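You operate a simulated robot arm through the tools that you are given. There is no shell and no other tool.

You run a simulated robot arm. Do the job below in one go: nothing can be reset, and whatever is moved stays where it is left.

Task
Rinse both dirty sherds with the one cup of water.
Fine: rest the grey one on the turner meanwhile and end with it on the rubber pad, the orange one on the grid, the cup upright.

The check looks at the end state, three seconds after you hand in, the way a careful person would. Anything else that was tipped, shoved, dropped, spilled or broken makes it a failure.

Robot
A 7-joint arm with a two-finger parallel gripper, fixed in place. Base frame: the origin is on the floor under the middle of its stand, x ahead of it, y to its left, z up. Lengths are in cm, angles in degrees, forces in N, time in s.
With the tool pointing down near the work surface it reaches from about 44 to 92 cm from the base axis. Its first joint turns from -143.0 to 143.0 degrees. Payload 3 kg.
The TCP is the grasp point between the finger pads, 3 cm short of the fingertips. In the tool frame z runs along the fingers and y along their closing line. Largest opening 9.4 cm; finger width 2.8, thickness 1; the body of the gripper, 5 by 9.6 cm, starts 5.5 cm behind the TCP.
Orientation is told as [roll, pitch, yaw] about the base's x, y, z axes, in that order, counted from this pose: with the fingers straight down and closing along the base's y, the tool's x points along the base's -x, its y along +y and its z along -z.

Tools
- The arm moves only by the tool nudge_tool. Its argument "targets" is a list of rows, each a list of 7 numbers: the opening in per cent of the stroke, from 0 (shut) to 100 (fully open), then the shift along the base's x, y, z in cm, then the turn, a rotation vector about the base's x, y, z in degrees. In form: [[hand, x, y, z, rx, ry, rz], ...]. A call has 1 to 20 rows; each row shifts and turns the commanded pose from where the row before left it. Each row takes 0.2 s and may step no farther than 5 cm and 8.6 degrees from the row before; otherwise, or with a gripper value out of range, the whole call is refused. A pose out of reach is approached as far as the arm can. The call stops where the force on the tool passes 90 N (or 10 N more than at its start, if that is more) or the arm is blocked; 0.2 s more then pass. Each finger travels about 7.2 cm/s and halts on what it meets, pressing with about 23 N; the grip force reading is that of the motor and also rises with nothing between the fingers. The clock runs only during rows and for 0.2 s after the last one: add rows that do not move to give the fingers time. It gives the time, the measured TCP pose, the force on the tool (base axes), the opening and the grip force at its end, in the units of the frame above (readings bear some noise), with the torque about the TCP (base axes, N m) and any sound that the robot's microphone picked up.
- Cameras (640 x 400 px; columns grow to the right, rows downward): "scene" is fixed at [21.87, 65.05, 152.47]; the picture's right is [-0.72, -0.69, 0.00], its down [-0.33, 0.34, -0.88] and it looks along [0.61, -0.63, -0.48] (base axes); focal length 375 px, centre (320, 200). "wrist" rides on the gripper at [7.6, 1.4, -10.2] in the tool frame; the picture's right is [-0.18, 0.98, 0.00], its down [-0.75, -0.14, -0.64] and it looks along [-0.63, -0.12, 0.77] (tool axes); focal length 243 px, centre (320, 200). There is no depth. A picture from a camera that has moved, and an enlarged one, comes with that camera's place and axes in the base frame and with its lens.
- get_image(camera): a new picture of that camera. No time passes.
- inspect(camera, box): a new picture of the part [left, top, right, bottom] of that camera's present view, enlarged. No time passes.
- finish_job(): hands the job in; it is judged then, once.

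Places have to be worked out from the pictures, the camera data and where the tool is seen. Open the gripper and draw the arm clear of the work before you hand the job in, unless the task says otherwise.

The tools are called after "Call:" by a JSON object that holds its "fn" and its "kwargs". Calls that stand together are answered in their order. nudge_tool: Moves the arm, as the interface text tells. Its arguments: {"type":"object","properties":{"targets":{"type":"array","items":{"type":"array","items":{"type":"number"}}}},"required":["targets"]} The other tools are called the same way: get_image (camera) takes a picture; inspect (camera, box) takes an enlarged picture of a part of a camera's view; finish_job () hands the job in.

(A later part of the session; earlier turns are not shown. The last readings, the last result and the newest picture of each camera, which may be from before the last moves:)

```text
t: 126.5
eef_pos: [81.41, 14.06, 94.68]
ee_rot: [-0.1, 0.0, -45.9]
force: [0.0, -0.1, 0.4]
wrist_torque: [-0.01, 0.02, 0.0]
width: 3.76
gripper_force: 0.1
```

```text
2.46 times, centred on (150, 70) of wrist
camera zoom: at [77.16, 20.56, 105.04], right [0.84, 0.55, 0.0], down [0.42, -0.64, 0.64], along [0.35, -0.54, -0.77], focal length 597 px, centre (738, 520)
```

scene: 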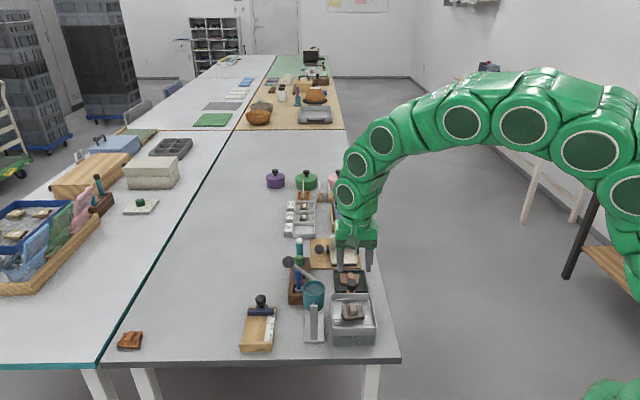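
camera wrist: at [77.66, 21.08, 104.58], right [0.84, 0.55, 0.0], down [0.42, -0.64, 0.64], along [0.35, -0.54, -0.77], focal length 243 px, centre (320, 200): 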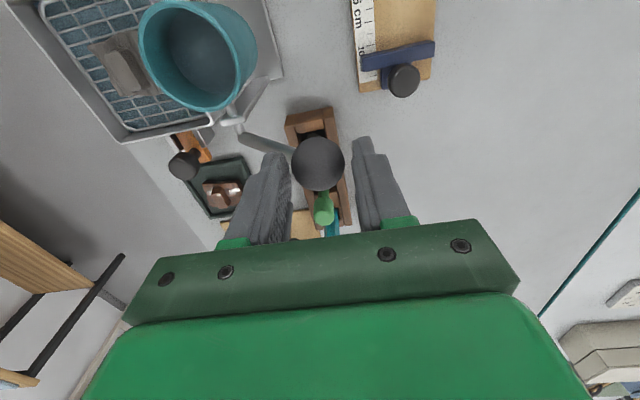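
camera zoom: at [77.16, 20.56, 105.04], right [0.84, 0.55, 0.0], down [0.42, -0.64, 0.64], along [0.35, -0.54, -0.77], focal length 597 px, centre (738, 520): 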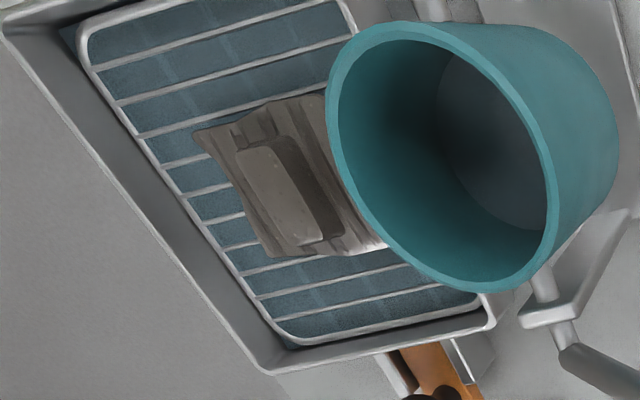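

The cup is about 8° short of upright because of slack in the cage. I'll push the rest in two small steps, comparing against the original ball position (85, 120) in this crop.

Call:
{"fn": "nudge_tool", "kwargs": {"targets": [[40, 0.375, 0.36, -0.56, 0, 0, 0], [40, 0.14, 0.13, -0.12, 0, 0, 0]]}}

Call:
{"fn": "inspect", "kwargs": {"camera": "scene", "box": [280, 250, 344, 290]}}

```text
t: 127.1
eef_pos: [82.0, 14.53, 93.99]
ee_rot: [0.0, 0.0, -46.2]
force: [-0.3, -0.8, 0.8]
wrist_torque: [-0.07, 0.0, 0.02]
width: 3.8
gripper_force: 0.2
```

```text
10.00 times, centred on (312, 270) of scene
camera zoom: at [21.87, 65.05, 152.47], right [-0.72, -0.69, 0.0], down [-0.33, 0.34, -0.88], along [0.61, -0.63, -0.48], focal length 3752 px, centre (400, -500)
```

zoom: 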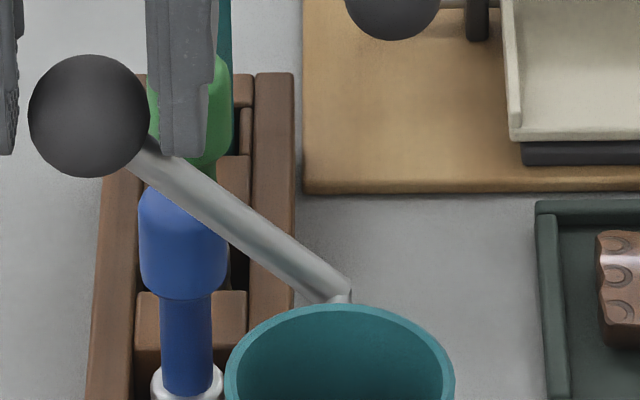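

Within about 1°. One last nudge of a millimetre to match the original pose.

Call:
{"fn": "nudge_tool", "kwargs": {"targets": [[40, 0.1, 0.1, -0.04, 0, 0, 0], [40, 0, 0, 0, 0, 0, 0]]}}

Call:
{"fn": "inspect", "kwargs": {"camera": "scene", "box": [280, 250, 344, 290]}}

Call:
{"fn": "inspect", "kwargs": {"camera": "scene", "box": [284, 270, 380, 330]}}

```text
t: 127.7
eef_pos: [82.05, 14.53, 93.98]
ee_rot: [0.0, -0.1, -46.0]
force: [0.4, 0.4, 0.6]
wrist_torque: [-0.03, 0.03, 0.0]
width: 3.75
gripper_force: 0.1
```

```text
10.00 times, centred on (312, 270) of scene
camera zoom: at [21.87, 65.05, 152.47], right [-0.72, -0.69, 0.0], down [-0.33, 0.34, -0.88], along [0.61, -0.63, -0.48], focal length 3752 px, centre (400, -500)
```

zoom: 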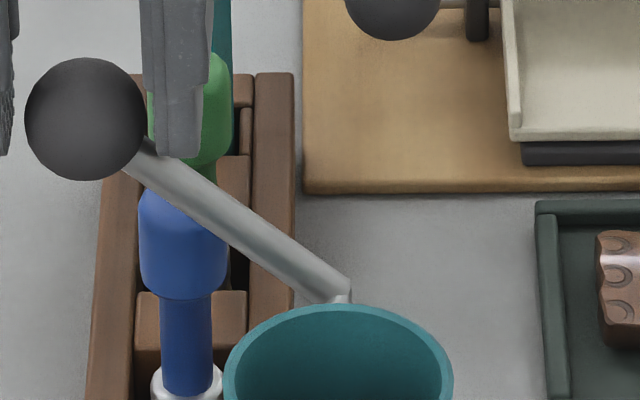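

```text
6.67 times, centred on (332, 300) of scene
camera zoom: at [21.87, 65.05, 152.47], right [-0.72, -0.69, 0.0], down [-0.33, 0.34, -0.88], along [0.61, -0.63, -0.48], focal length 2502 px, centre (240, -467)
```

zoom: 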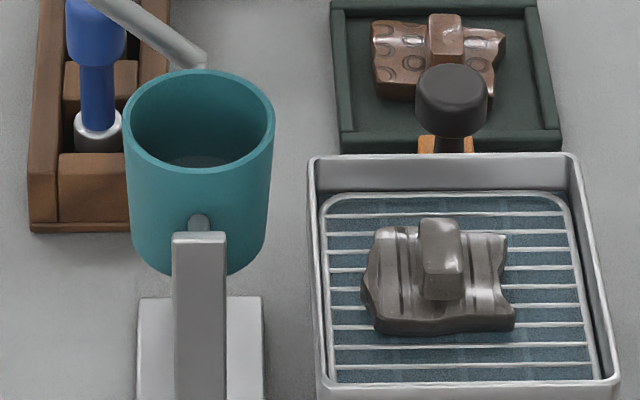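

The cup is back exactly upright. I'll open, lift off the ball, and return to the grey sherd on the grid.

Call:
{"fn": "nudge_tool", "kwargs": {"targets": [[60, 0, 0, 0.3, 0, 0, 0], [60, 0, 0, 1, 0, 0, 0], [60, 0, 0, 3.5, 0, 0, 0], [60, 0, 0, 2.7, 0, 0, 0], [45, -4.0, -1.82, 0, 0, 0, 0], [40, -4.0, -1.82, 0, 0, 0, 0], [34, -4.0, -1.82, 0, 0, 0, 0], [34, -4.0, -1.82, 0, 0, 0, 0], [34, 0, 0, -4.5, 0, 0, 0], [34, 0, 0, -4.5, 0, 0, 0], [34, 0, 0, -4.5, 0, 0, 0], [34, 0, 0, -1, 0, 0, 0]]}}

Call:
{"fn": "inspect", "kwargs": {"camera": "wrist", "box": [260, 80, 380, 200]}}

Call:
{"fn": "inspect", "kwargs": {"camera": "scene", "box": [290, 250, 390, 350]}}

```text
t: 130.3
eef_pos: [66.11, 7.16, 86.97]
ee_rot: [-0.1, -0.1, -46.0]
force: [0.2, -0.1, 0.2]
wrist_torque: [0.01, 0.01, 0.03]
width: 3.2
gripper_force: 0.1
```

```text
3.33 times, centred on (320, 140) of wrist
camera zoom: at [61.91, 13.82, 97.34], right [0.84, 0.55, 0.0], down [0.42, -0.64, 0.64], along [0.35, -0.54, -0.77], focal length 809 px, centre (320, 400)
```

zoom: 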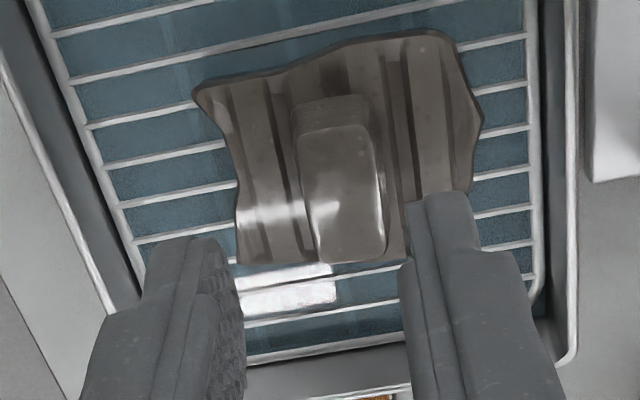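

```text
4.00 times, centred on (340, 300) of scene
camera zoom: at [21.87, 65.05, 152.47], right [-0.72, -0.69, 0.0], down [-0.33, 0.34, -0.88], along [0.61, -0.63, -0.48], focal length 1501 px, centre (240, -200)
```

zoom: 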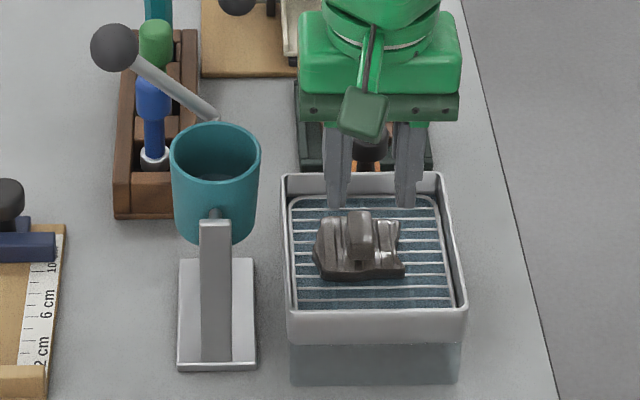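

Before picking it up I'll inspect the grey sherd at high zoom to be sure it's clean while there is still a little water left.

Call:
{"fn": "inspect", "kwargs": {"camera": "wrist", "box": [280, 88, 376, 160]}}

Call:
{"fn": "inspect", "kwargs": {"camera": "scene", "box": [334, 296, 364, 324]}}

Call:
{"fn": "inspect", "kwargs": {"camera": "scene", "box": [335, 265, 371, 295]}}

```text
5.56 times, centred on (328, 124) of wrist
camera zoom: at [61.91, 13.82, 97.34], right [0.84, 0.55, 0.0], down [0.42, -0.64, 0.64], along [0.35, -0.54, -0.77], focal length 1348 px, centre (276, 622)
```

zoom: 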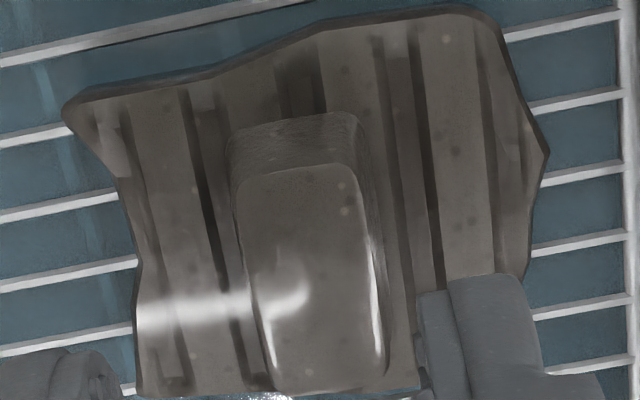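

```text
14.29 times, centred on (349, 310) of scene
camera zoom: at [21.87, 65.05, 152.47], right [-0.72, -0.69, 0.0], down [-0.33, 0.34, -0.88], along [0.61, -0.63, -0.48], focal length 5361 px, centre (-94, -1371)
```

zoom: 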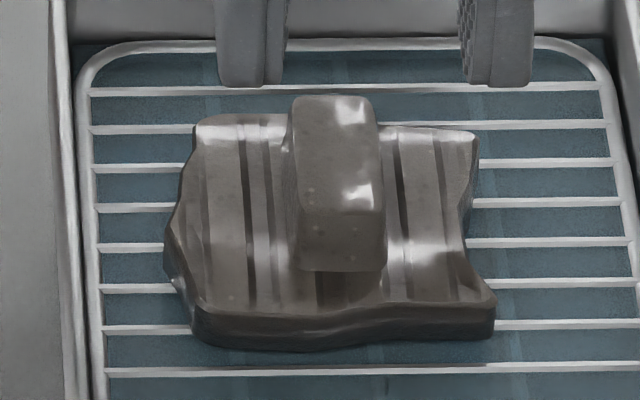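

```text
13.33 times, centred on (353, 280) of scene
camera zoom: at [21.87, 65.05, 152.47], right [-0.72, -0.69, 0.0], down [-0.33, 0.34, -0.88], along [0.61, -0.63, -0.48], focal length 5003 px, centre (-120, -867)
```

zoom: 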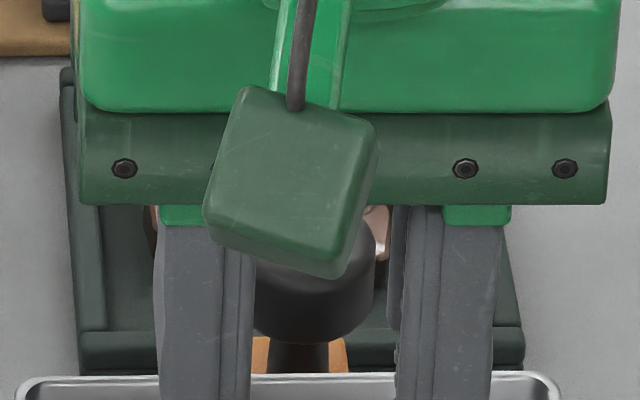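

The speckle is now clearly visible over the whole grey sherd and the grooves are crisp, so both sherds are clean. The grey block is 0.55 cm off my axis and turned about 3.5°; I'll correct that and lower to just above contact.

Call:
{"fn": "nudge_tool", "kwargs": {"targets": [[33, 0.34, 0.44, -0.8, 0, 0, -3.5], [32, 0, 0, -1, 0, 0, 0], [31, 0, 0, -0.8, 0, 0, 0], [31, 0, 0, 0, 0, 0, 0]]}}

Call:
{"fn": "inspect", "kwargs": {"camera": "wrist", "box": [260, 80, 380, 200]}}

```text
t: 131.3
eef_pos: [66.57, 7.65, 84.49]
ee_rot: [-0.2, 0.0, -49.6]
force: [0.4, -1.4, -0.7]
wrist_torque: [-0.02, 0.01, -0.01]
width: 2.88
gripper_force: 0.1
```

```text
3.33 times, centred on (320, 140) of wrist
camera zoom: at [62.68, 14.51, 94.75], right [0.87, 0.5, 0.0], down [0.38, -0.66, 0.64], along [0.32, -0.56, -0.77], focal length 809 px, centre (320, 400)
```

zoom: 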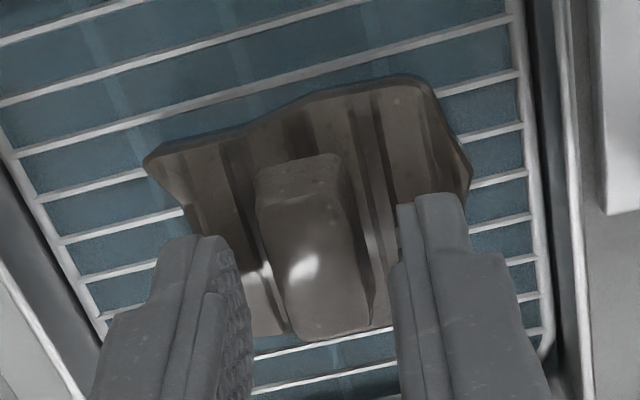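

Centred and aligned. Feeling down for contact.

Call:
{"fn": "nudge_tool", "kwargs": {"targets": [[31, -0.06, -0.06, -0.35, 0, 0, 0], [31, 0, 0, 0, 0, 0, 0]]}}

Call:
{"fn": "nudge_tool", "kwargs": {"targets": [[31, 0, 0, -0.2, 0, 0, 0], [31, 0, 0, 0, 0, 0, 0]]}}

```text
t: 131.9
eef_pos: [66.45, 7.64, 84.0]
ee_rot: [-0.1, -0.1, -49.6]
force: [-0.8, -0.1, 0.6]
wrist_torque: [-0.01, 0.0, 0.02]
width: 2.89
gripper_force: 0.1
```

```text
t: 132.5
eef_pos: [66.41, 7.7, 83.82]
ee_rot: [0.0, -0.1, -49.5]
force: [0.3, 0.1, -0.1]
wrist_torque: [0.0, -0.01, -0.01]
width: 2.92
gripper_force: 0.0
```

Free at 83.8. Two more small steps.

Call:
{"fn": "nudge_tool", "kwargs": {"targets": [[31, 0, 0, -0.1, 0, 0, 0], [31, 0, 0, 0, 0, 0, 0]]}}

Call:
{"fn": "nudge_tool", "kwargs": {"targets": [[31, 0, 0, -0.07, 0, 0, 0], [31, 0, 0, 0, 0, 0, 0]]}}

```text
t: 133.1
eef_pos: [66.34, 7.6, 83.86]
ee_rot: [0.0, -0.1, -49.4]
force: [0.1, 0.0, 0.6]
wrist_torque: [-0.01, 0.0, 0.02]
width: 2.95
gripper_force: 0.1
```

```text
t: 133.7
eef_pos: [66.43, 7.61, 83.75]
ee_rot: [0.0, -0.1, -49.4]
force: [-0.3, 0.8, 7.8]
wrist_torque: [0.17, -0.07, -0.03]
width: 2.9
gripper_force: 0.0
```

Light contact at 7.8 N. Closing on the block.

Call:
{"fn": "nudge_tool", "kwargs": {"targets": [[10, 0, 0, 0, 0, 0, 0], [3, 0, 0, 0, 0, 0, 0], [3, 0, 0, 0, 0, 0, 0]]}}

Call:
{"fn": "inspect", "kwargs": {"camera": "wrist", "box": [260, 80, 380, 200]}}

```text
t: 134.5
eef_pos: [66.38, 7.71, 83.8]
ee_rot: [0.0, 0.0, -49.5]
force: [-2.1, 1.3, 15.6]
wrist_torque: [0.23, 0.03, 0.18]
width: 1.66
gripper_force: 22.5
```

```text
3.33 times, centred on (320, 140) of wrist
camera zoom: at [62.55, 14.5, 94.08], right [0.87, 0.5, 0.0], down [0.38, -0.66, 0.64], along [0.32, -0.56, -0.77], focal length 809 px, centre (320, 400)
```

zoom: 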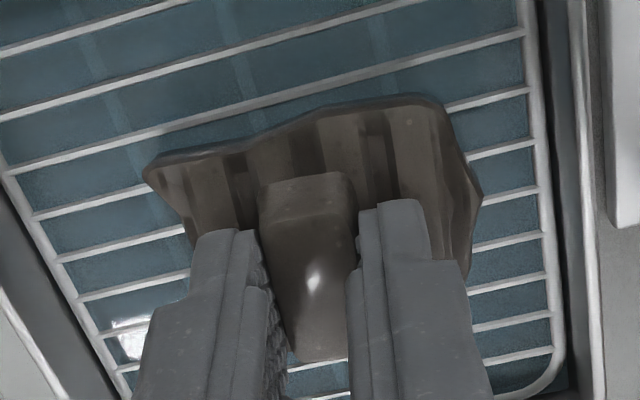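

Gripped at 1.66 cm. Lifting slowly out of the tray.

Call:
{"fn": "nudge_tool", "kwargs": {"targets": [[3, 0, 0, 0.15, 0, 0, 0], [3, 0, 0, 0.2, 0, 0, 0], [3, 0, 0, 0.3, 0, 0, 0], [3, 0, 0, 0.5, 0, 0, 0], [3, 0, 0, 0.8, 0, 0, 0], [3, 0, 0, 1, 0, 0, 0], [3, 0, 0, 1, 0, 0, 0], [3, 0, 0, 1.2, 0, 0, 0], [3, 0, 0, 1.5, 0, 0, 0], [3, 0, 0, 1.5, 0, 0, 0], [3, 0, 0, 1.5, 0, 0, 0], [3, 0, 0, 1.5, 0, 0, 0]]}}

Call:
{"fn": "inspect", "kwargs": {"camera": "scene", "box": [290, 200, 400, 340]}}

```text
t: 137.1
eef_pos: [66.42, 7.69, 94.81]
ee_rot: [0.0, -0.1, -49.6]
force: [-1.0, 0.3, -0.7]
wrist_torque: [0.01, -0.03, 0.01]
width: 1.63
gripper_force: 23.3
```

```text
2.86 times, centred on (345, 270) of scene
camera zoom: at [21.87, 65.05, 152.47], right [-0.72, -0.69, 0.0], down [-0.33, 0.34, -0.88], along [0.61, -0.63, -0.48], focal length 1072 px, centre (249, 0)
```

zoom: 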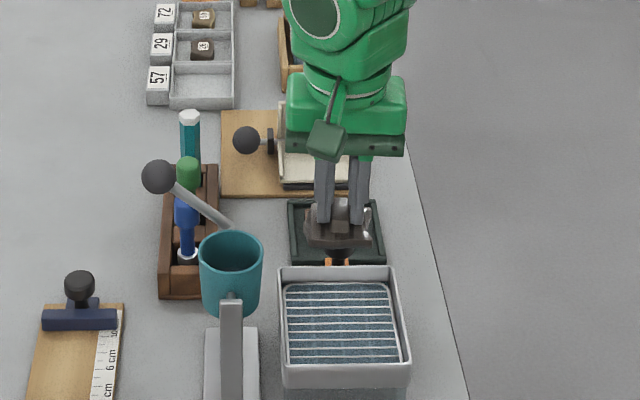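

The grey sherd is held. Carrying it to the turner's near leaf, over the same spot as before.

Call:
{"fn": "nudge_tool", "kwargs": {"targets": [[3, 0.9, -0.9, 1, 0, 0, 0.7], [3, 2.1, -2.2, 0.5, 0, 0, 0.7], [3, 2.6, -2.7, 0, 0, 0, 0.7], [3, 2.6, -2.7, 0, 0, 0, 0.7], [3, 2.6, -2.7, 0, 0, 0, 0.7], [3, 2.6, -2.7, 0, 0, 0, 0], [3, 2.6, -2.7, 0, 0, 0, 0], [3, 2.2, -2.3, 0, 0, 0, 0], [3, 1.3, -1.4, 0, 0, 0, 0], [3, 0.65, -0.6, 0, 0, 0, 0], [3, 0, 0, -2, 0, 0, 0], [3, 0, 0, -2.5, 0, 0, 0], [3, 0, 0, -2.5, 0, 0, 0], [3, 0, 0, 0, 0, 0, 0]]}}

Call:
{"fn": "inspect", "kwargs": {"camera": "wrist", "box": [230, 20, 410, 200]}}

Call:
{"fn": "inspect", "kwargs": {"camera": "scene", "box": [300, 215, 380, 285]}}

```text
t: 140.1
eef_pos: [86.54, -13.12, 89.38]
ee_rot: [0.1, -0.2, -45.9]
force: [0.3, -0.3, 0.2]
wrist_torque: [0.0, 0.0, -0.04]
width: 1.59
gripper_force: 23.3
```

```text
2.22 times, centred on (320, 110) of wrist
camera zoom: at [82.23, -6.53, 99.72], right [0.84, 0.55, 0.0], down [0.42, -0.64, 0.64], along [0.35, -0.54, -0.77], focal length 539 px, centre (320, 400)
```

zoom: 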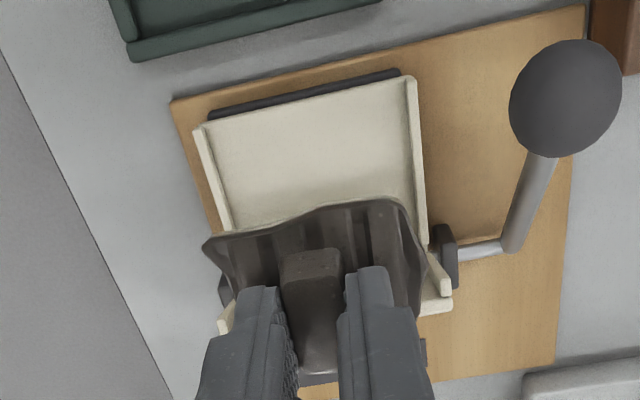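

```text
5.71 times, centred on (340, 250) of scene
camera zoom: at [21.87, 65.05, 152.47], right [-0.72, -0.69, 0.0], down [-0.33, 0.34, -0.88], along [0.61, -0.63, -0.48], focal length 2144 px, centre (206, -86)
```

zoom: 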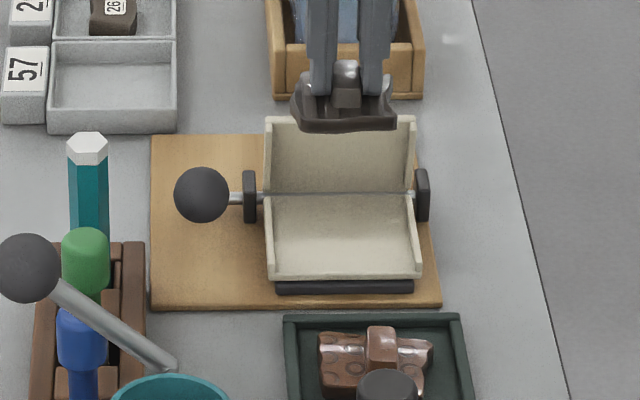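

Same position as the first time, with clear margins on all sides. Lowering toward the leaf.

Call:
{"fn": "nudge_tool", "kwargs": {"targets": [[3, -0.08, 0.05, -1.2, 0, 0, 0], [3, 0, 0, -1.2, 0, 0, 0], [3, 0, 0, -1.2, 0, 0, 0], [3, 0, 0, -1.2, 0, 0, 0], [3, 0, 0, -1.2, 0, 0, 0], [3, 0, 0, -1.2, 0, 0, 0], [3, 0, 0, -0.6, 0, 0, 0], [3, 0, 0, 0, 0, 0, 0]]}}

Call:
{"fn": "inspect", "kwargs": {"camera": "scene", "box": [310, 225, 374, 275]}}

Call:
{"fn": "nudge_tool", "kwargs": {"targets": [[3, 0, 0, -0.25, 0, 0, 0], [3, 0, 0, 0, 0, 0, 0]]}}

```text
t: 141.9
eef_pos: [86.58, -13.1, 81.41]
ee_rot: [-0.1, 0.0, -45.9]
force: [0.0, -0.4, -0.7]
wrist_torque: [0.02, 0.0, 0.01]
width: 1.59
gripper_force: 23.3
```

```text
8.00 times, centred on (342, 250) of scene
camera zoom: at [21.87, 65.05, 152.47], right [-0.72, -0.69, 0.0], down [-0.33, 0.34, -0.88], along [0.61, -0.63, -0.48], focal length 3002 px, centre (144, -200)
```

zoom: 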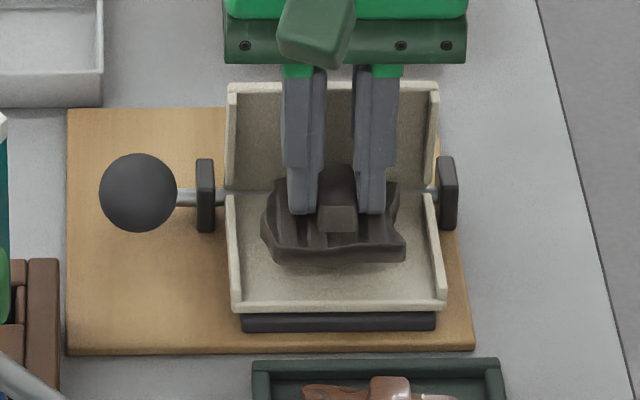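

```text
t: 142.5
eef_pos: [86.49, -13.13, 81.22]
ee_rot: [-0.1, 0.0, -46.0]
force: [0.0, 0.1, -0.9]
wrist_torque: [0.01, -0.04, 0.07]
width: 1.63
gripper_force: 22.9
```

Inside the leaf and still free at 81.2. Continuing in small steps.

Call:
{"fn": "nudge_tool", "kwargs": {"targets": [[3, 0, 0, -0.25, 0, 0, 0], [3, 0, 0, 0, 0, 0, 0]]}}

Call:
{"fn": "nudge_tool", "kwargs": {"targets": [[3, 0, 0, -0.2, 0, 0, 0], [3, 0, 0, 0, 0, 0, 0]]}}

```text
t: 143.1
eef_pos: [86.44, -13.21, 81.0]
ee_rot: [-0.1, 0.0, -46.0]
force: [-0.3, 0.8, -0.8]
wrist_torque: [0.01, -0.01, 0.0]
width: 1.6
gripper_force: 22.5
```

```text
t: 143.7
eef_pos: [86.43, -13.18, 80.85]
ee_rot: [-0.1, 0.0, -46.0]
force: [-1.1, 0.7, -1.1]
wrist_torque: [-0.01, 0.0, 0.0]
width: 1.62
gripper_force: 23.0
```

Still free at 80.85. Two more small steps.

Call:
{"fn": "nudge_tool", "kwargs": {"targets": [[3, 0, 0, -0.15, 0, 0, 0], [3, 0, 0, 0, 0, 0, 0]]}}

Call:
{"fn": "nudge_tool", "kwargs": {"targets": [[3, 0, 0, -0.1, 0, 0, 0], [3, 0, 0, 0, 0, 0, 0]]}}

```text
t: 144.3
eef_pos: [86.37, -13.19, 80.78]
ee_rot: [-0.2, 0.0, -46.0]
force: [0.0, 0.3, 0.2]
wrist_torque: [-0.01, 0.01, -0.02]
width: 1.63
gripper_force: 23.3
```

```text
t: 144.9
eef_pos: [86.47, -13.11, 80.6]
ee_rot: [-0.2, 0.0, -46.1]
force: [-0.7, 0.3, -0.3]
wrist_torque: [0.0, -0.02, -0.02]
width: 1.63
gripper_force: 22.5
```

Not touching yet at 80.6. Lowering another millimetre or two.

Call:
{"fn": "nudge_tool", "kwargs": {"targets": [[3, 0, 0, -0.1, 0, 0, 0], [3, 0, 0, 0, 0, 0, 0]]}}

Call:
{"fn": "nudge_tool", "kwargs": {"targets": [[3, 0, 0, -0.08, 0, 0, 0], [3, 0, 0, 0, 0, 0, 0]]}}

```text
t: 145.5
eef_pos: [86.54, -13.14, 80.4]
ee_rot: [-0.1, 0.1, -46.0]
force: [0.1, -0.1, -0.3]
wrist_torque: [0.01, 0.0, 0.01]
width: 1.61
gripper_force: 22.7
```

```text
t: 146.1
eef_pos: [86.53, -13.3, 80.44]
ee_rot: [0.0, 0.0, -46.1]
force: [0.5, -0.8, 3.1]
wrist_torque: [0.08, -0.02, 0.02]
width: 1.62
gripper_force: 23.3
```

First touch (3 N). I'll set it down another half millimetre, release, and lift away.

Call:
{"fn": "nudge_tool", "kwargs": {"targets": [[3, 0, 0, -0.07, 0, 0, 0], [20, 0, 0, 0.05, 0, 0, 0], [32, 0, 0, 0.1, 0, 0, 0], [34, 0, 0, 0.3, 0, 0, 0], [34, 0, 0, 1.5, 0, 0, 0], [34, 0, 0, 3.5, 0, 0, 0], [34, 0, 0, 4, 0, 0, 0], [34, 0, 0, 3.5, 0, 0, 0]]}}

Call:
{"fn": "inspect", "kwargs": {"camera": "scene", "box": [300, 220, 396, 340]}}

Call:
{"fn": "get_image", "kwargs": {"camera": "wrist"}}

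```text
t: 147.9
eef_pos: [86.53, -13.29, 93.29]
ee_rot: [0.0, 0.0, -46.0]
force: [-0.3, 0.3, -0.4]
wrist_torque: [0.02, 0.01, -0.04]
width: 3.21
gripper_force: 0.1
```

```text
3.33 times, centred on (348, 280) of scene
camera zoom: at [21.87, 65.05, 152.47], right [-0.72, -0.69, 0.0], down [-0.33, 0.34, -0.88], along [0.61, -0.63, -0.48], focal length 1251 px, centre (227, -67)
```

zoom: 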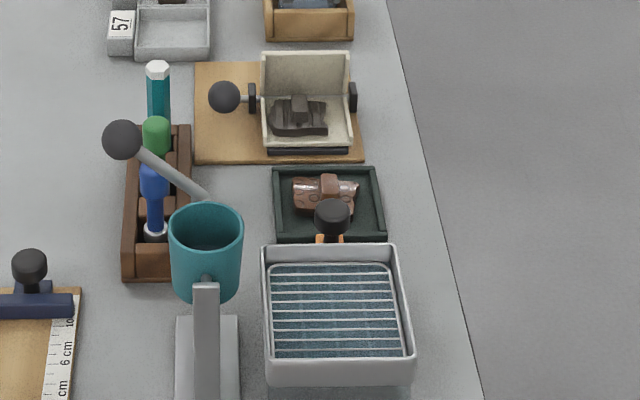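

```text
taken
camera wrist: at [82.25, -6.68, 103.64], right [0.84, 0.55, 0.0], down [0.42, -0.64, 0.64], along [0.35, -0.54, -0.77], focal length 243 px, centre (320, 200)
```

wrist: 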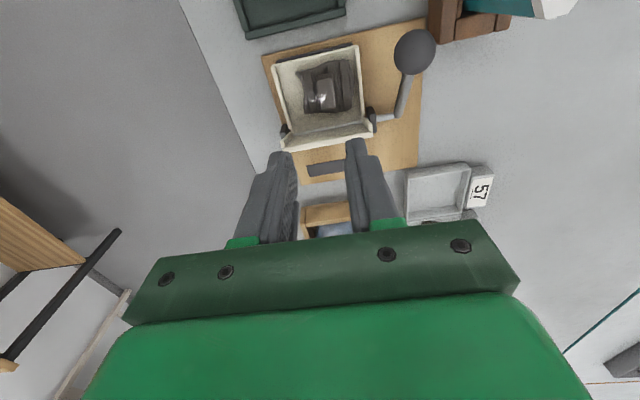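

The grey sherd rests on the turner. Now back to the pad to pick up the orange sherd.

Call:
{"fn": "nudge_tool", "kwargs": {"targets": [[34, -2.12, 1.63, 0, 0, 0, -0.5], [34, -2.12, 1.63, 0, 0, 0, -0.5], [34, -2.12, 1.63, 0, 0, 0, 0], [34, -2.12, 1.63, 0, 0, 0, 0], [34, 0, 0, -3.5, 0, 0, 0], [34, 0, 0, -3.5, 0, 0, 0], [34, 0, 0, -3.8, 0, 0, 0], [33, 0, 0, 0, 0, 0, 0]]}}

Call:
{"fn": "inspect", "kwargs": {"camera": "wrist", "box": [260, 80, 380, 200]}}

Call:
{"fn": "inspect", "kwargs": {"camera": "scene", "box": [315, 235, 387, 305]}}

```text
t: 149.7
eef_pos: [77.97, -6.86, 82.58]
ee_rot: [0.0, -0.1, -46.9]
force: [0.3, 0.0, -0.7]
wrist_torque: [-0.04, 0.0, 0.0]
width: 3.13
gripper_force: 0.0
```

```text
3.33 times, centred on (320, 140) of wrist
camera zoom: at [73.83, -0.06, 92.94], right [0.84, 0.54, 0.0], down [0.41, -0.65, 0.64], along [0.34, -0.54, -0.77], focal length 809 px, centre (320, 400)
```

zoom: 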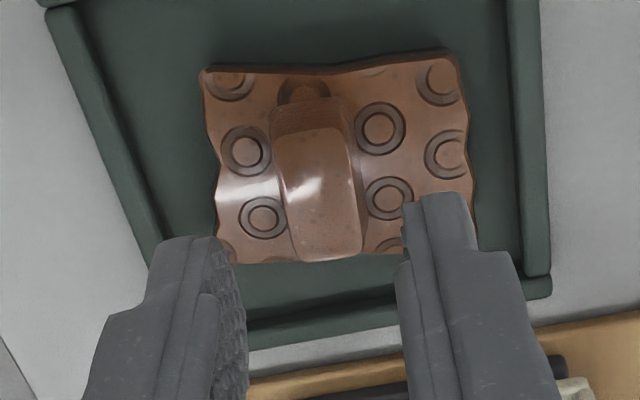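

```text
5.71 times, centred on (351, 270) of scene
camera zoom: at [21.87, 65.05, 152.47], right [-0.72, -0.69, 0.0], down [-0.33, 0.34, -0.88], along [0.61, -0.63, -0.48], focal length 2144 px, centre (143, -200)
```

zoom: 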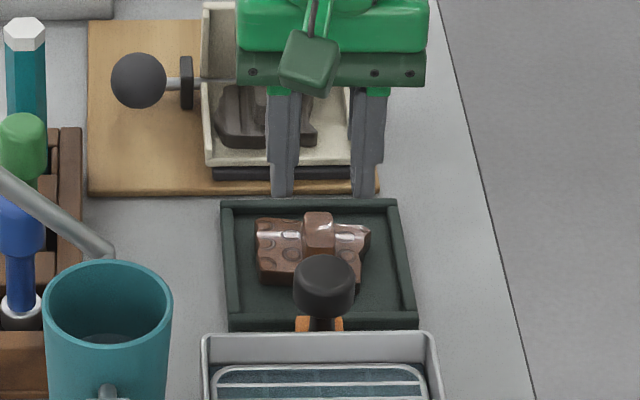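

The orange block is centred, and needs only a 2° turn. Descending to just above contact.

Call:
{"fn": "nudge_tool", "kwargs": {"targets": [[32, 0, 0, -1.2, 0, 0, -2], [31, 0, 0, -1.2, 0, 0, 0], [31, 0, 0, -0.6, 0, 0, 0], [31, 0, 0, 0, 0, 0, 0]]}}

Call:
{"fn": "inspect", "kwargs": {"camera": "wrist", "box": [260, 80, 380, 200]}}

Call:
{"fn": "nudge_tool", "kwargs": {"targets": [[31, 0, 0, -0.25, 0, 0, 0], [31, 0, 0, 0, 0, 0, 0]]}}

```text
t: 150.7
eef_pos: [77.94, -6.69, 79.34]
ee_rot: [-0.2, 0.0, -49.0]
force: [0.7, 1.6, 0.0]
wrist_torque: [0.01, 0.02, -0.01]
width: 2.94
gripper_force: 0.0
```

```text
3.33 times, centred on (320, 140) of wrist
camera zoom: at [74.01, 0.08, 89.83], right [0.86, 0.51, 0.0], down [0.39, -0.66, 0.64], along [0.32, -0.55, -0.77], focal length 809 px, centre (320, 400)
```

zoom: 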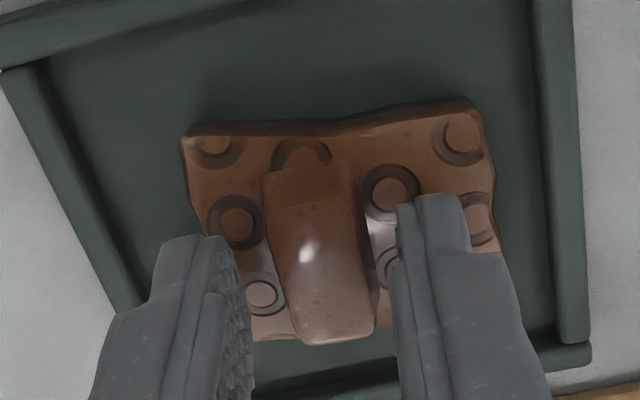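

```text
t: 151.3
eef_pos: [77.84, -6.63, 79.24]
ee_rot: [-0.1, 0.0, -49.0]
force: [0.3, -0.3, 0.0]
wrist_torque: [-0.03, 0.02, 0.06]
width: 2.89
gripper_force: 0.1
```

Aligned and free. Feeling down for the surface in small steps.

Call:
{"fn": "nudge_tool", "kwargs": {"targets": [[31, 0, 0, -0.2, 0, 0, 0], [31, 0, 0, 0, 0, 0, 0]]}}

Call:
{"fn": "nudge_tool", "kwargs": {"targets": [[31, 0, 0, -0.08, 0, 0, 0], [31, 0, 0, 0, 0, 0, 0]]}}

```text
t: 151.9
eef_pos: [78.03, -6.65, 79.01]
ee_rot: [-0.1, 0.0, -49.0]
force: [-0.4, -0.7, -1.1]
wrist_torque: [0.0, -0.04, 0.01]
width: 2.91
gripper_force: 0.0
```

```text
t: 152.5
eef_pos: [77.95, -6.81, 79.0]
ee_rot: [-0.1, 0.0, -49.1]
force: [-0.5, 0.7, 0.6]
wrist_torque: [0.02, 0.0, 0.0]
width: 2.91
gripper_force: 0.0
```

Free at 79.0. Two more small steps.

Call:
{"fn": "nudge_tool", "kwargs": {"targets": [[31, 0, 0, -0.08, 0, 0, 0], [31, 0, 0, 0, 0, 0, 0]]}}

Call:
{"fn": "nudge_tool", "kwargs": {"targets": [[31, 0, 0, -0.06, 0, 0, 0], [31, 0, 0, 0, 0, 0, 0]]}}

```text
t: 153.1
eef_pos: [77.88, -6.63, 78.86]
ee_rot: [0.0, -0.1, -49.0]
force: [3.0, 0.6, 7.6]
wrist_torque: [0.07, -0.06, 0.0]
width: 2.9
gripper_force: 0.0
```

```text
t: 153.7
eef_pos: [78.05, -6.73, 78.95]
ee_rot: [-0.1, -0.2, -48.9]
force: [-2.2, -0.2, 20.4]
wrist_torque: [0.07, 0.24, -0.02]
width: 2.92
gripper_force: 0.2
```

Contact at 20 N. Easing off half a millimetre and closing on the block.

Call:
{"fn": "nudge_tool", "kwargs": {"targets": [[31, 0, 0, 0.06, 0, 0, 0], [10, 0, 0, 0, 0, 0, 0], [3, 0, 0, 0, 0, 0, 0], [3, 0, 0, 0, 0, 0, 0]]}}

Call:
{"fn": "inspect", "kwargs": {"camera": "wrist", "box": [260, 80, 380, 200]}}

```text
t: 154.7
eef_pos: [78.07, -6.6, 78.89]
ee_rot: [0.0, -0.1, -49.0]
force: [3.7, 0.9, 11.5]
wrist_torque: [0.09, -0.05, 0.04]
width: 1.6
gripper_force: 22.8
```

```text
3.33 times, centred on (320, 140) of wrist
camera zoom: at [74.03, 0.14, 89.24], right [0.86, 0.51, 0.0], down [0.39, -0.66, 0.64], along [0.32, -0.55, -0.77], focal length 809 px, centre (320, 400)
```

zoom: 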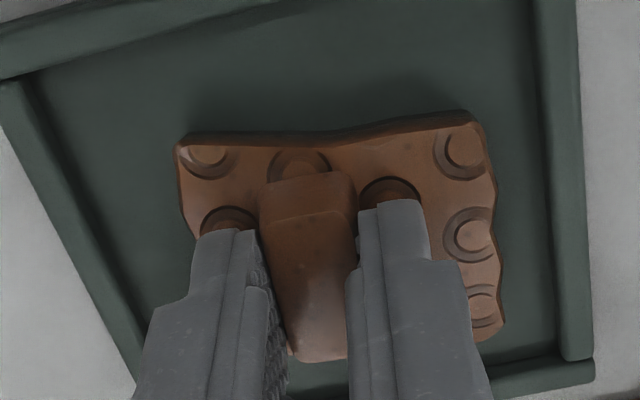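

Firm grip at 1.60 cm. Lifting slowly off the pad.

Call:
{"fn": "nudge_tool", "kwargs": {"targets": [[3, 0, 0, 0.15, 0, 0, 0], [3, 0, 0, 0.2, 0, 0, 0], [3, 0, 0, 0.3, 0, 0, 0], [3, 0, 0, 0.5, 0, 0, 0], [3, 0, 0, 0.8, 0, 0, 0], [3, 0, 0, 1, 0, 0, 0], [3, 0, 0, 1, 0, 0, 0], [3, 0, 0, 1.2, 0, 0, 0], [3, 0, 0, 1.5, 0, 0, 0], [3, 0, 0, 1.5, 0, 0, 0], [3, 0, 0, 1.5, 0, 0, 0], [3, 0, 0, 1.5, 0, 0, 0], [3, 0, 0, 1.5, 0, 0, 0], [3, 0, 0, 1.5, 0, 0, 0], [3, 0, 0, 1, 0, 0, 0]]}}

Call:
{"fn": "inspect", "kwargs": {"camera": "scene", "box": [290, 190, 400, 330]}}

```text
t: 157.9
eef_pos: [77.94, -6.57, 93.93]
ee_rot: [0.0, -0.1, -49.0]
force: [1.0, 0.3, -1.0]
wrist_torque: [-0.01, 0.02, -0.02]
width: 1.61
gripper_force: 22.7
```

```text
2.86 times, centred on (345, 260) of scene
camera zoom: at [21.87, 65.05, 152.47], right [-0.72, -0.69, 0.0], down [-0.33, 0.34, -0.88], along [0.61, -0.63, -0.48], focal length 1072 px, centre (249, 29)
```

zoom: 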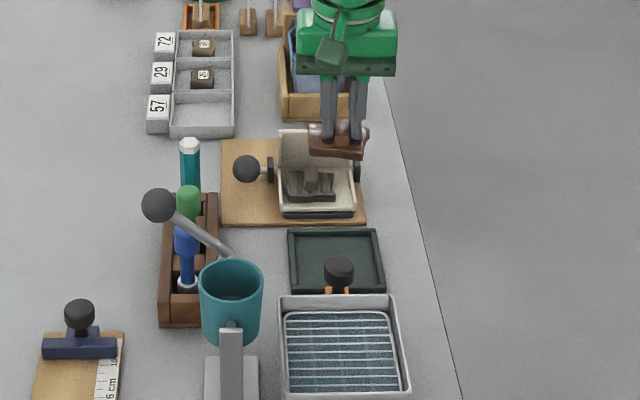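

The orange sherd is held. Carrying it back to the middle of the grid and lowering part way.

Call:
{"fn": "nudge_tool", "kwargs": {"targets": [[3, -0.6, 0.7, 0.8, 0, 0, 0.5], [3, -1.6, 1.85, 0.2, 0, 0, 0.5], [3, -2.1, 2.4, 0, 0, 0, 0.5], [3, -2.1, 2.4, 0, 0, 0, 0.5], [3, -2.1, 2.4, 0, 0, 0, 0], [3, -2.0, 2.3, 0, 0, 0, 0], [3, -1.5, 1.72, 0, 0, 0, 0], [3, 0, 0, -1.5, 0, 0, 0], [3, 0, 0, -2, 0, 0, 0], [3, 0, 0, -2.3, 0, 0, 0], [3, 0, 0, -1.5, 0, 0, 0], [3, 0, 0, -1.2, 0, 0, 0], [3, 0, 0, -0.8, 0, 0, 0], [3, 0, 0, -0.6, 0, 0, 0], [3, 0, 0, 0, 0, 0, 0]]}}

Call:
{"fn": "inspect", "kwargs": {"camera": "wrist", "box": [230, 40, 410, 220]}}

Call:
{"fn": "inspect", "kwargs": {"camera": "scene", "box": [325, 280, 375, 330]}}

```text
t: 161.1
eef_pos: [65.88, 7.09, 85.13]
ee_rot: [0.1, 0.0, -47.0]
force: [0.1, 0.5, -0.7]
wrist_torque: [0.03, 0.01, 0.02]
width: 1.6
gripper_force: 23.3
```

```text
2.22 times, centred on (320, 130) of wrist
camera zoom: at [61.82, 13.75, 95.46], right [0.84, 0.54, 0.0], down [0.41, -0.65, 0.64], along [0.34, -0.54, -0.77], focal length 539 px, centre (320, 356)
```

zoom: 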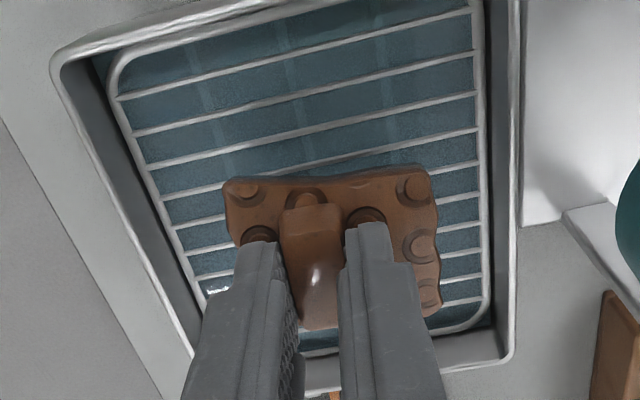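

```text
8.00 times, centred on (350, 305) of scene
camera zoom: at [21.87, 65.05, 152.47], right [-0.72, -0.69, 0.0], down [-0.33, 0.34, -0.88], along [0.61, -0.63, -0.48], focal length 3002 px, centre (80, -640)
```

zoom: 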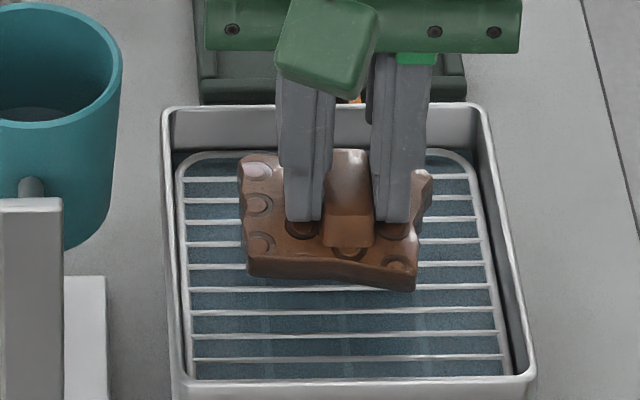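

Well placed over the grid. Lowering in small steps to contact near 83.75.

Call:
{"fn": "nudge_tool", "kwargs": {"targets": [[3, 0, 0, -0.5, 0, 0, 0], [3, 0, 0, -0.4, 0, 0, 0], [3, 0, 0, -0.2, 0, 0, 0], [3, 0, 0, 0, 0, 0, 0]]}}

Call:
{"fn": "nudge_tool", "kwargs": {"targets": [[3, 0, 0, -0.15, 0, 0, 0], [3, 0, 0, 0, 0, 0, 0]]}}

```text
t: 162.1
eef_pos: [65.97, 7.06, 84.07]
ee_rot: [0.0, -0.1, -47.0]
force: [-0.4, 0.4, -0.8]
wrist_torque: [-0.01, 0.03, 0.01]
width: 1.58
gripper_force: 22.6
```

```text
t: 162.7
eef_pos: [65.88, 7.15, 83.93]
ee_rot: [0.1, -0.1, -47.0]
force: [0.7, -0.1, -1.6]
wrist_torque: [0.04, 0.01, -0.04]
width: 1.6
gripper_force: 23.1
```

Free at 83.9. Continuing.

Call:
{"fn": "nudge_tool", "kwargs": {"targets": [[3, 0, 0, -0.12, 0, 0, 0], [3, 0, 0, 0, 0, 0, 0]]}}

Call:
{"fn": "nudge_tool", "kwargs": {"targets": [[3, 0, 0, -0.08, 0, 0, 0], [3, 0, 0, 0, 0, 0, 0]]}}

```text
t: 163.3
eef_pos: [65.97, 7.13, 83.88]
ee_rot: [0.0, -0.1, -47.0]
force: [1.0, -1.1, -1.3]
wrist_torque: [0.02, 0.02, 0.0]
width: 1.64
gripper_force: 23.3
```

```text
t: 163.9
eef_pos: [65.99, 7.1, 83.85]
ee_rot: [0.0, -0.1, -46.9]
force: [-3.2, 1.7, 16.0]
wrist_torque: [0.1, 0.18, 0.03]
width: 1.6
gripper_force: 23.3
```

Touchdown at 16 N. Releasing and lifting away.

Call:
{"fn": "nudge_tool", "kwargs": {"targets": [[20, 0, 0, 0.03, 0, 0, 0], [32, 0, 0, 0.1, 0, 0, 0], [34, 0, 0, 0.3, 0, 0, 0], [34, 0, 0, 1.5, 0, 0, 0], [34, 0, 0, 3.5, 0, 0, 0], [34, 0, 0, 4.5, 0, 0, 0], [34, 0, 0, 3, 0, 0, 1]]}}

Call:
{"fn": "inspect", "kwargs": {"camera": "scene", "box": [300, 230, 396, 350]}}

Call:
{"fn": "inspect", "kwargs": {"camera": "scene", "box": [325, 235, 365, 275]}}

```text
t: 165.5
eef_pos: [66.07, 7.1, 96.8]
ee_rot: [-0.1, 0.0, -46.0]
force: [-0.2, -0.4, 0.3]
wrist_torque: [0.0, 0.01, 0.02]
width: 3.19
gripper_force: 0.2
```

```text
3.33 times, centred on (348, 290) of scene
camera zoom: at [21.87, 65.05, 152.47], right [-0.72, -0.69, 0.0], down [-0.33, 0.34, -0.88], along [0.61, -0.63, -0.48], focal length 1251 px, centre (227, -100)
```

zoom: 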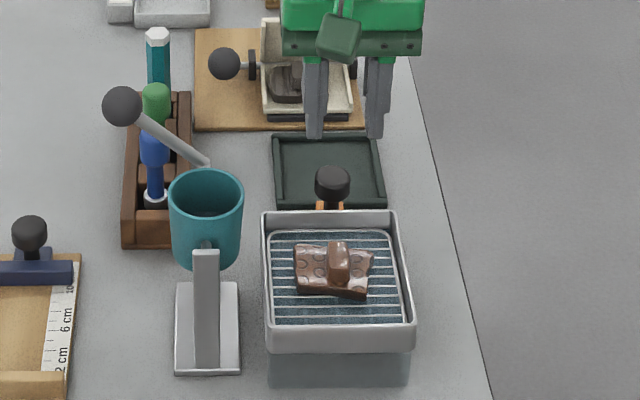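

```text
10.00 times, centred on (345, 255) of scene
camera zoom: at [21.87, 65.05, 152.47], right [-0.72, -0.69, 0.0], down [-0.33, 0.34, -0.88], along [0.61, -0.63, -0.48], focal length 3752 px, centre (70, -350)
```

zoom: 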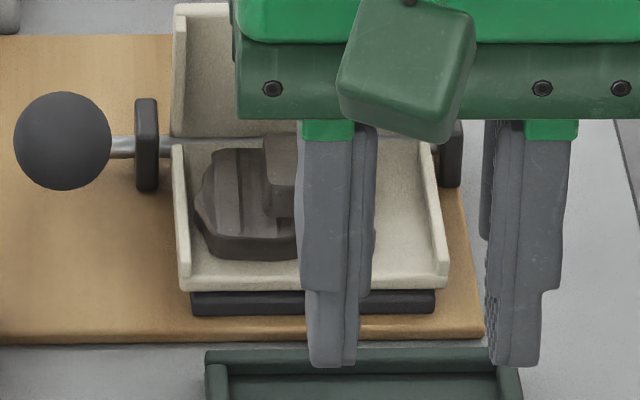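

The orange sherd is on the grid. Last transfer: the grey sherd from the turner to the pad. Moving above the turner.

Call:
{"fn": "nudge_tool", "kwargs": {"targets": [[34, 3.4, -3.4, 0, 0, 0, 0], [34, 3.4, -3.4, 0, 0, 0, 0], [34, 3.4, -3.4, 0, 0, 0, 0], [34, 3.4, -3.4, 0, 0, 0, 0], [34, 3.4, -3.4, 0, 0, 0, 0], [34, 3.45, -3.35, 0, 0, 0, 0], [34, 0, 0, -3.5, 0, 0, 0], [34, 0, 0, -3.5, 0, 0, 0], [34, 0, 0, -3.5, 0, 0, 0], [34, 0, 0, -1.8, 0, 0, 0], [34, 0, 0, 0, 0, 0, 0]]}}

Call:
{"fn": "inspect", "kwargs": {"camera": "wrist", "box": [260, 70, 380, 190]}}

Call:
{"fn": "inspect", "kwargs": {"camera": "scene", "box": [310, 225, 374, 275]}}

```text
t: 167.9
eef_pos: [86.53, -13.34, 84.34]
ee_rot: [0.1, -0.2, -45.9]
force: [-0.3, 0.6, -0.4]
wrist_torque: [-0.02, -0.02, 0.0]
width: 3.2
gripper_force: 0.1
```

```text
3.33 times, centred on (320, 130) of wrist
camera zoom: at [82.16, -6.74, 94.75], right [0.84, 0.55, 0.0], down [0.42, -0.64, 0.64], along [0.35, -0.54, -0.77], focal length 809 px, centre (320, 433)
```

zoom: 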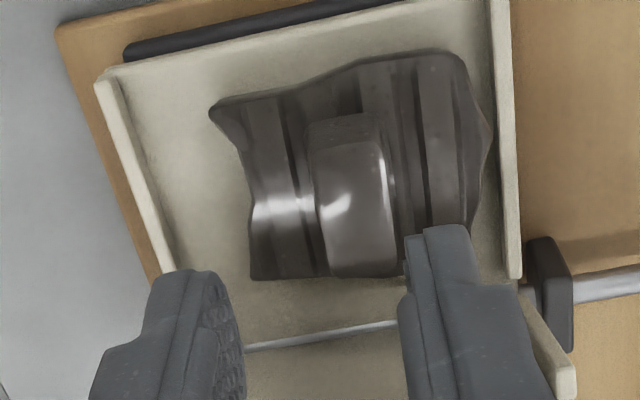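

```text
8.00 times, centred on (342, 250) of scene
camera zoom: at [21.87, 65.05, 152.47], right [-0.72, -0.69, 0.0], down [-0.33, 0.34, -0.88], along [0.61, -0.63, -0.48], focal length 3002 px, centre (144, -200)
```

zoom: 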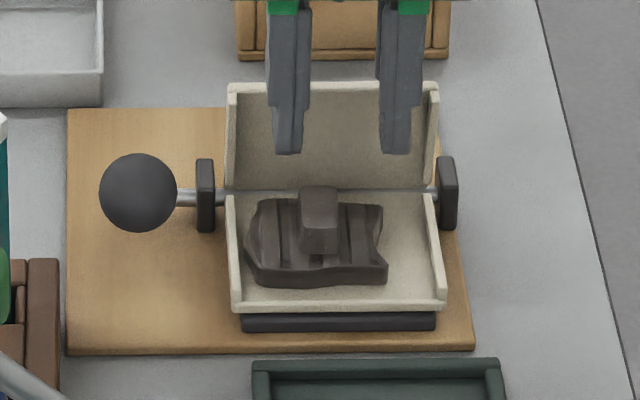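

The grey block is 0.8 cm to one side and turned about 4°. I'll correct for both and descend.

Call:
{"fn": "nudge_tool", "kwargs": {"targets": [[33, 0.5, 0.63, -0.6, 0, 0, -3.7], [32, 0, 0, -1.2, 0, 0, 0], [31, 0, 0, -1.2, 0, 0, 0], [31, 0, 0, 0, 0, 0, 0]]}}

Call:
{"fn": "inspect", "kwargs": {"camera": "wrist", "box": [260, 80, 380, 200]}}

Call:
{"fn": "inspect", "kwargs": {"camera": "scene", "box": [310, 225, 374, 275]}}

```text
t: 168.9
eef_pos: [86.8, -12.49, 81.41]
ee_rot: [-0.1, -0.1, -49.6]
force: [0.1, -0.4, -0.6]
wrist_torque: [-0.03, 0.02, 0.02]
width: 2.89
gripper_force: 0.0
```

```text
3.33 times, centred on (320, 140) of wrist
camera zoom: at [83.06, -5.69, 91.67], right [0.87, 0.49, 0.0], down [0.38, -0.67, 0.64], along [0.32, -0.56, -0.77], focal length 809 px, centre (320, 400)
```

zoom: 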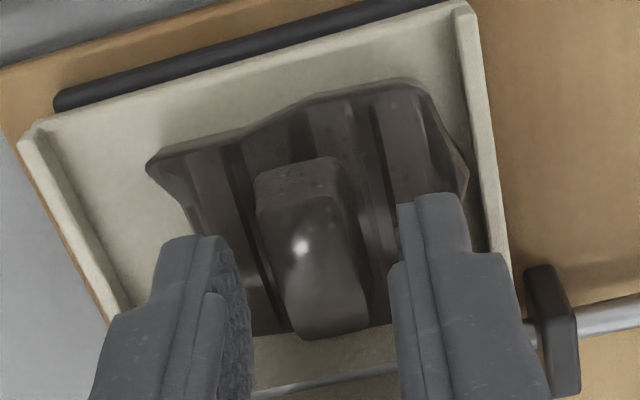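

```text
8.00 times, centred on (342, 250) of scene
camera zoom: at [21.87, 65.05, 152.47], right [-0.72, -0.69, 0.0], down [-0.33, 0.34, -0.88], along [0.61, -0.63, -0.48], focal length 3002 px, centre (144, -200)
```

zoom: 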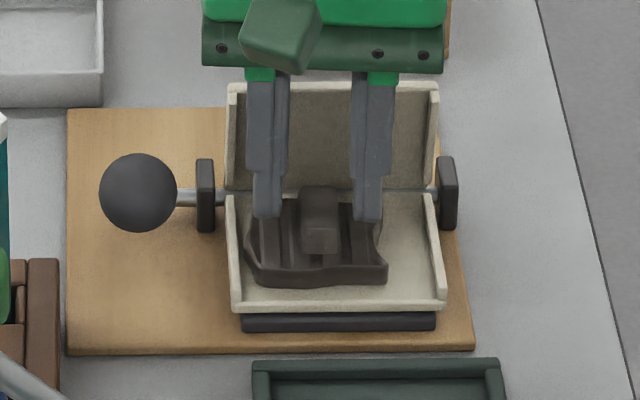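

Centred and aligned between the fingers. Feeling down for contact, expected near 80.4.

Call:
{"fn": "nudge_tool", "kwargs": {"targets": [[31, -0.06, -0.06, -0.4, 0, 0, 0], [31, 0, 0, -0.25, 0, 0, 0], [31, 0, 0, 0, 0, 0, 0]]}}

Call:
{"fn": "nudge_tool", "kwargs": {"targets": [[31, 0, 0, -0.15, 0, 0, 0], [31, 0, 0, 0, 0, 0, 0]]}}

```text
t: 169.7
eef_pos: [86.91, -12.56, 80.68]
ee_rot: [0.0, 0.0, -49.7]
force: [-1.0, -0.4, 0.1]
wrist_torque: [-0.04, 0.02, 0.01]
width: 2.91
gripper_force: 0.1
```

```text
t: 170.3
eef_pos: [86.83, -12.62, 80.57]
ee_rot: [-0.1, 0.0, -49.8]
force: [0.0, 0.0, -0.8]
wrist_torque: [0.01, -0.02, 0.04]
width: 2.89
gripper_force: 0.2
```

Free at 80.57. A few more small steps.

Call:
{"fn": "nudge_tool", "kwargs": {"targets": [[31, 0, 0, -0.08, 0, 0, 0], [31, 0, 0, 0, 0, 0, 0]]}}

Call:
{"fn": "nudge_tool", "kwargs": {"targets": [[31, 0, 0, -0.07, 0, 0, 0], [31, 0, 0, 0, 0, 0, 0]]}}

```text
t: 170.9
eef_pos: [86.76, -12.66, 80.5]
ee_rot: [-0.1, 0.0, -49.7]
force: [1.3, -0.1, 0.1]
wrist_torque: [0.0, 0.0, -0.03]
width: 2.92
gripper_force: 0.1
```

```text
t: 171.5
eef_pos: [86.92, -12.62, 80.37]
ee_rot: [0.1, -0.2, -49.7]
force: [-0.4, -1.4, 5.1]
wrist_torque: [0.05, -0.09, -0.01]
width: 2.88
gripper_force: 0.1
```

Light contact at 5 N. Closing on the block.

Call:
{"fn": "nudge_tool", "kwargs": {"targets": [[10, 0, 0, 0, 0, 0, 0], [3, 0, 0, 0, 0, 0, 0], [3, 0, 0, 0, 0, 0, 0]]}}

Call:
{"fn": "inspect", "kwargs": {"camera": "wrist", "box": [260, 80, 380, 200]}}

```text
t: 172.3
eef_pos: [86.9, -12.66, 80.46]
ee_rot: [0.1, -0.1, -49.7]
force: [-0.6, -1.6, 7.6]
wrist_torque: [0.12, -0.02, -0.01]
width: 1.6
gripper_force: 23.2
```

```text
3.33 times, centred on (320, 140) of wrist
camera zoom: at [82.98, -5.79, 90.76], right [0.87, 0.49, 0.0], down [0.38, -0.67, 0.64], along [0.32, -0.56, -0.77], focal length 809 px, centre (320, 400)
```

zoom: 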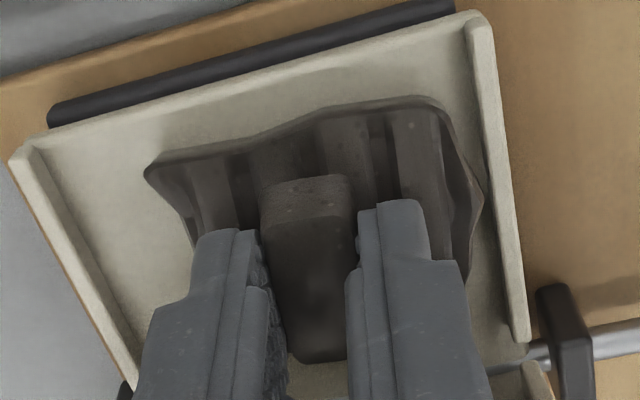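

Gripped at 1.60 cm. Lifting slowly straight up from the leaf.

Call:
{"fn": "nudge_tool", "kwargs": {"targets": [[3, 0, 0, 0.15, 0, 0, 0], [3, 0, 0, 0.2, 0, 0, 0], [3, 0, 0, 0.3, 0, 0, 0], [3, 0, 0, 0.5, 0, 0, 0], [3, 0, 0, 0.8, 0, 0, 0], [3, 0, 0, 1, 0, 0, 0], [3, 0, 0, 1, 0, 0, 0], [3, 0, 0, 1.2, 0, 0, 0], [3, 0, 0, 1.5, 0, 0, 0], [3, 0, 0, 1.5, 0, 0, 0], [3, 0, 0, 1.5, 0, 0, 0], [3, 0, 0, 1.5, 0, 0, 0], [3, 0, 0, 1.2, 0, 0, 0]]}}

Call:
{"fn": "inspect", "kwargs": {"camera": "scene", "box": [290, 190, 400, 330]}}

```text
t: 175.1
eef_pos: [86.9, -12.65, 92.59]
ee_rot: [0.0, -0.1, -49.7]
force: [1.1, -0.1, -1.6]
wrist_torque: [-0.01, -0.01, 0.0]
width: 1.6
gripper_force: 22.9
```

```text
2.86 times, centred on (345, 260) of scene
camera zoom: at [21.87, 65.05, 152.47], right [-0.72, -0.69, 0.0], down [-0.33, 0.34, -0.88], along [0.61, -0.63, -0.48], focal length 1072 px, centre (249, 29)
```

zoom: 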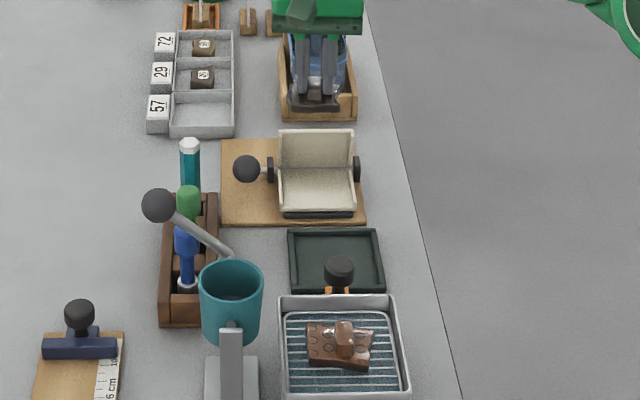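

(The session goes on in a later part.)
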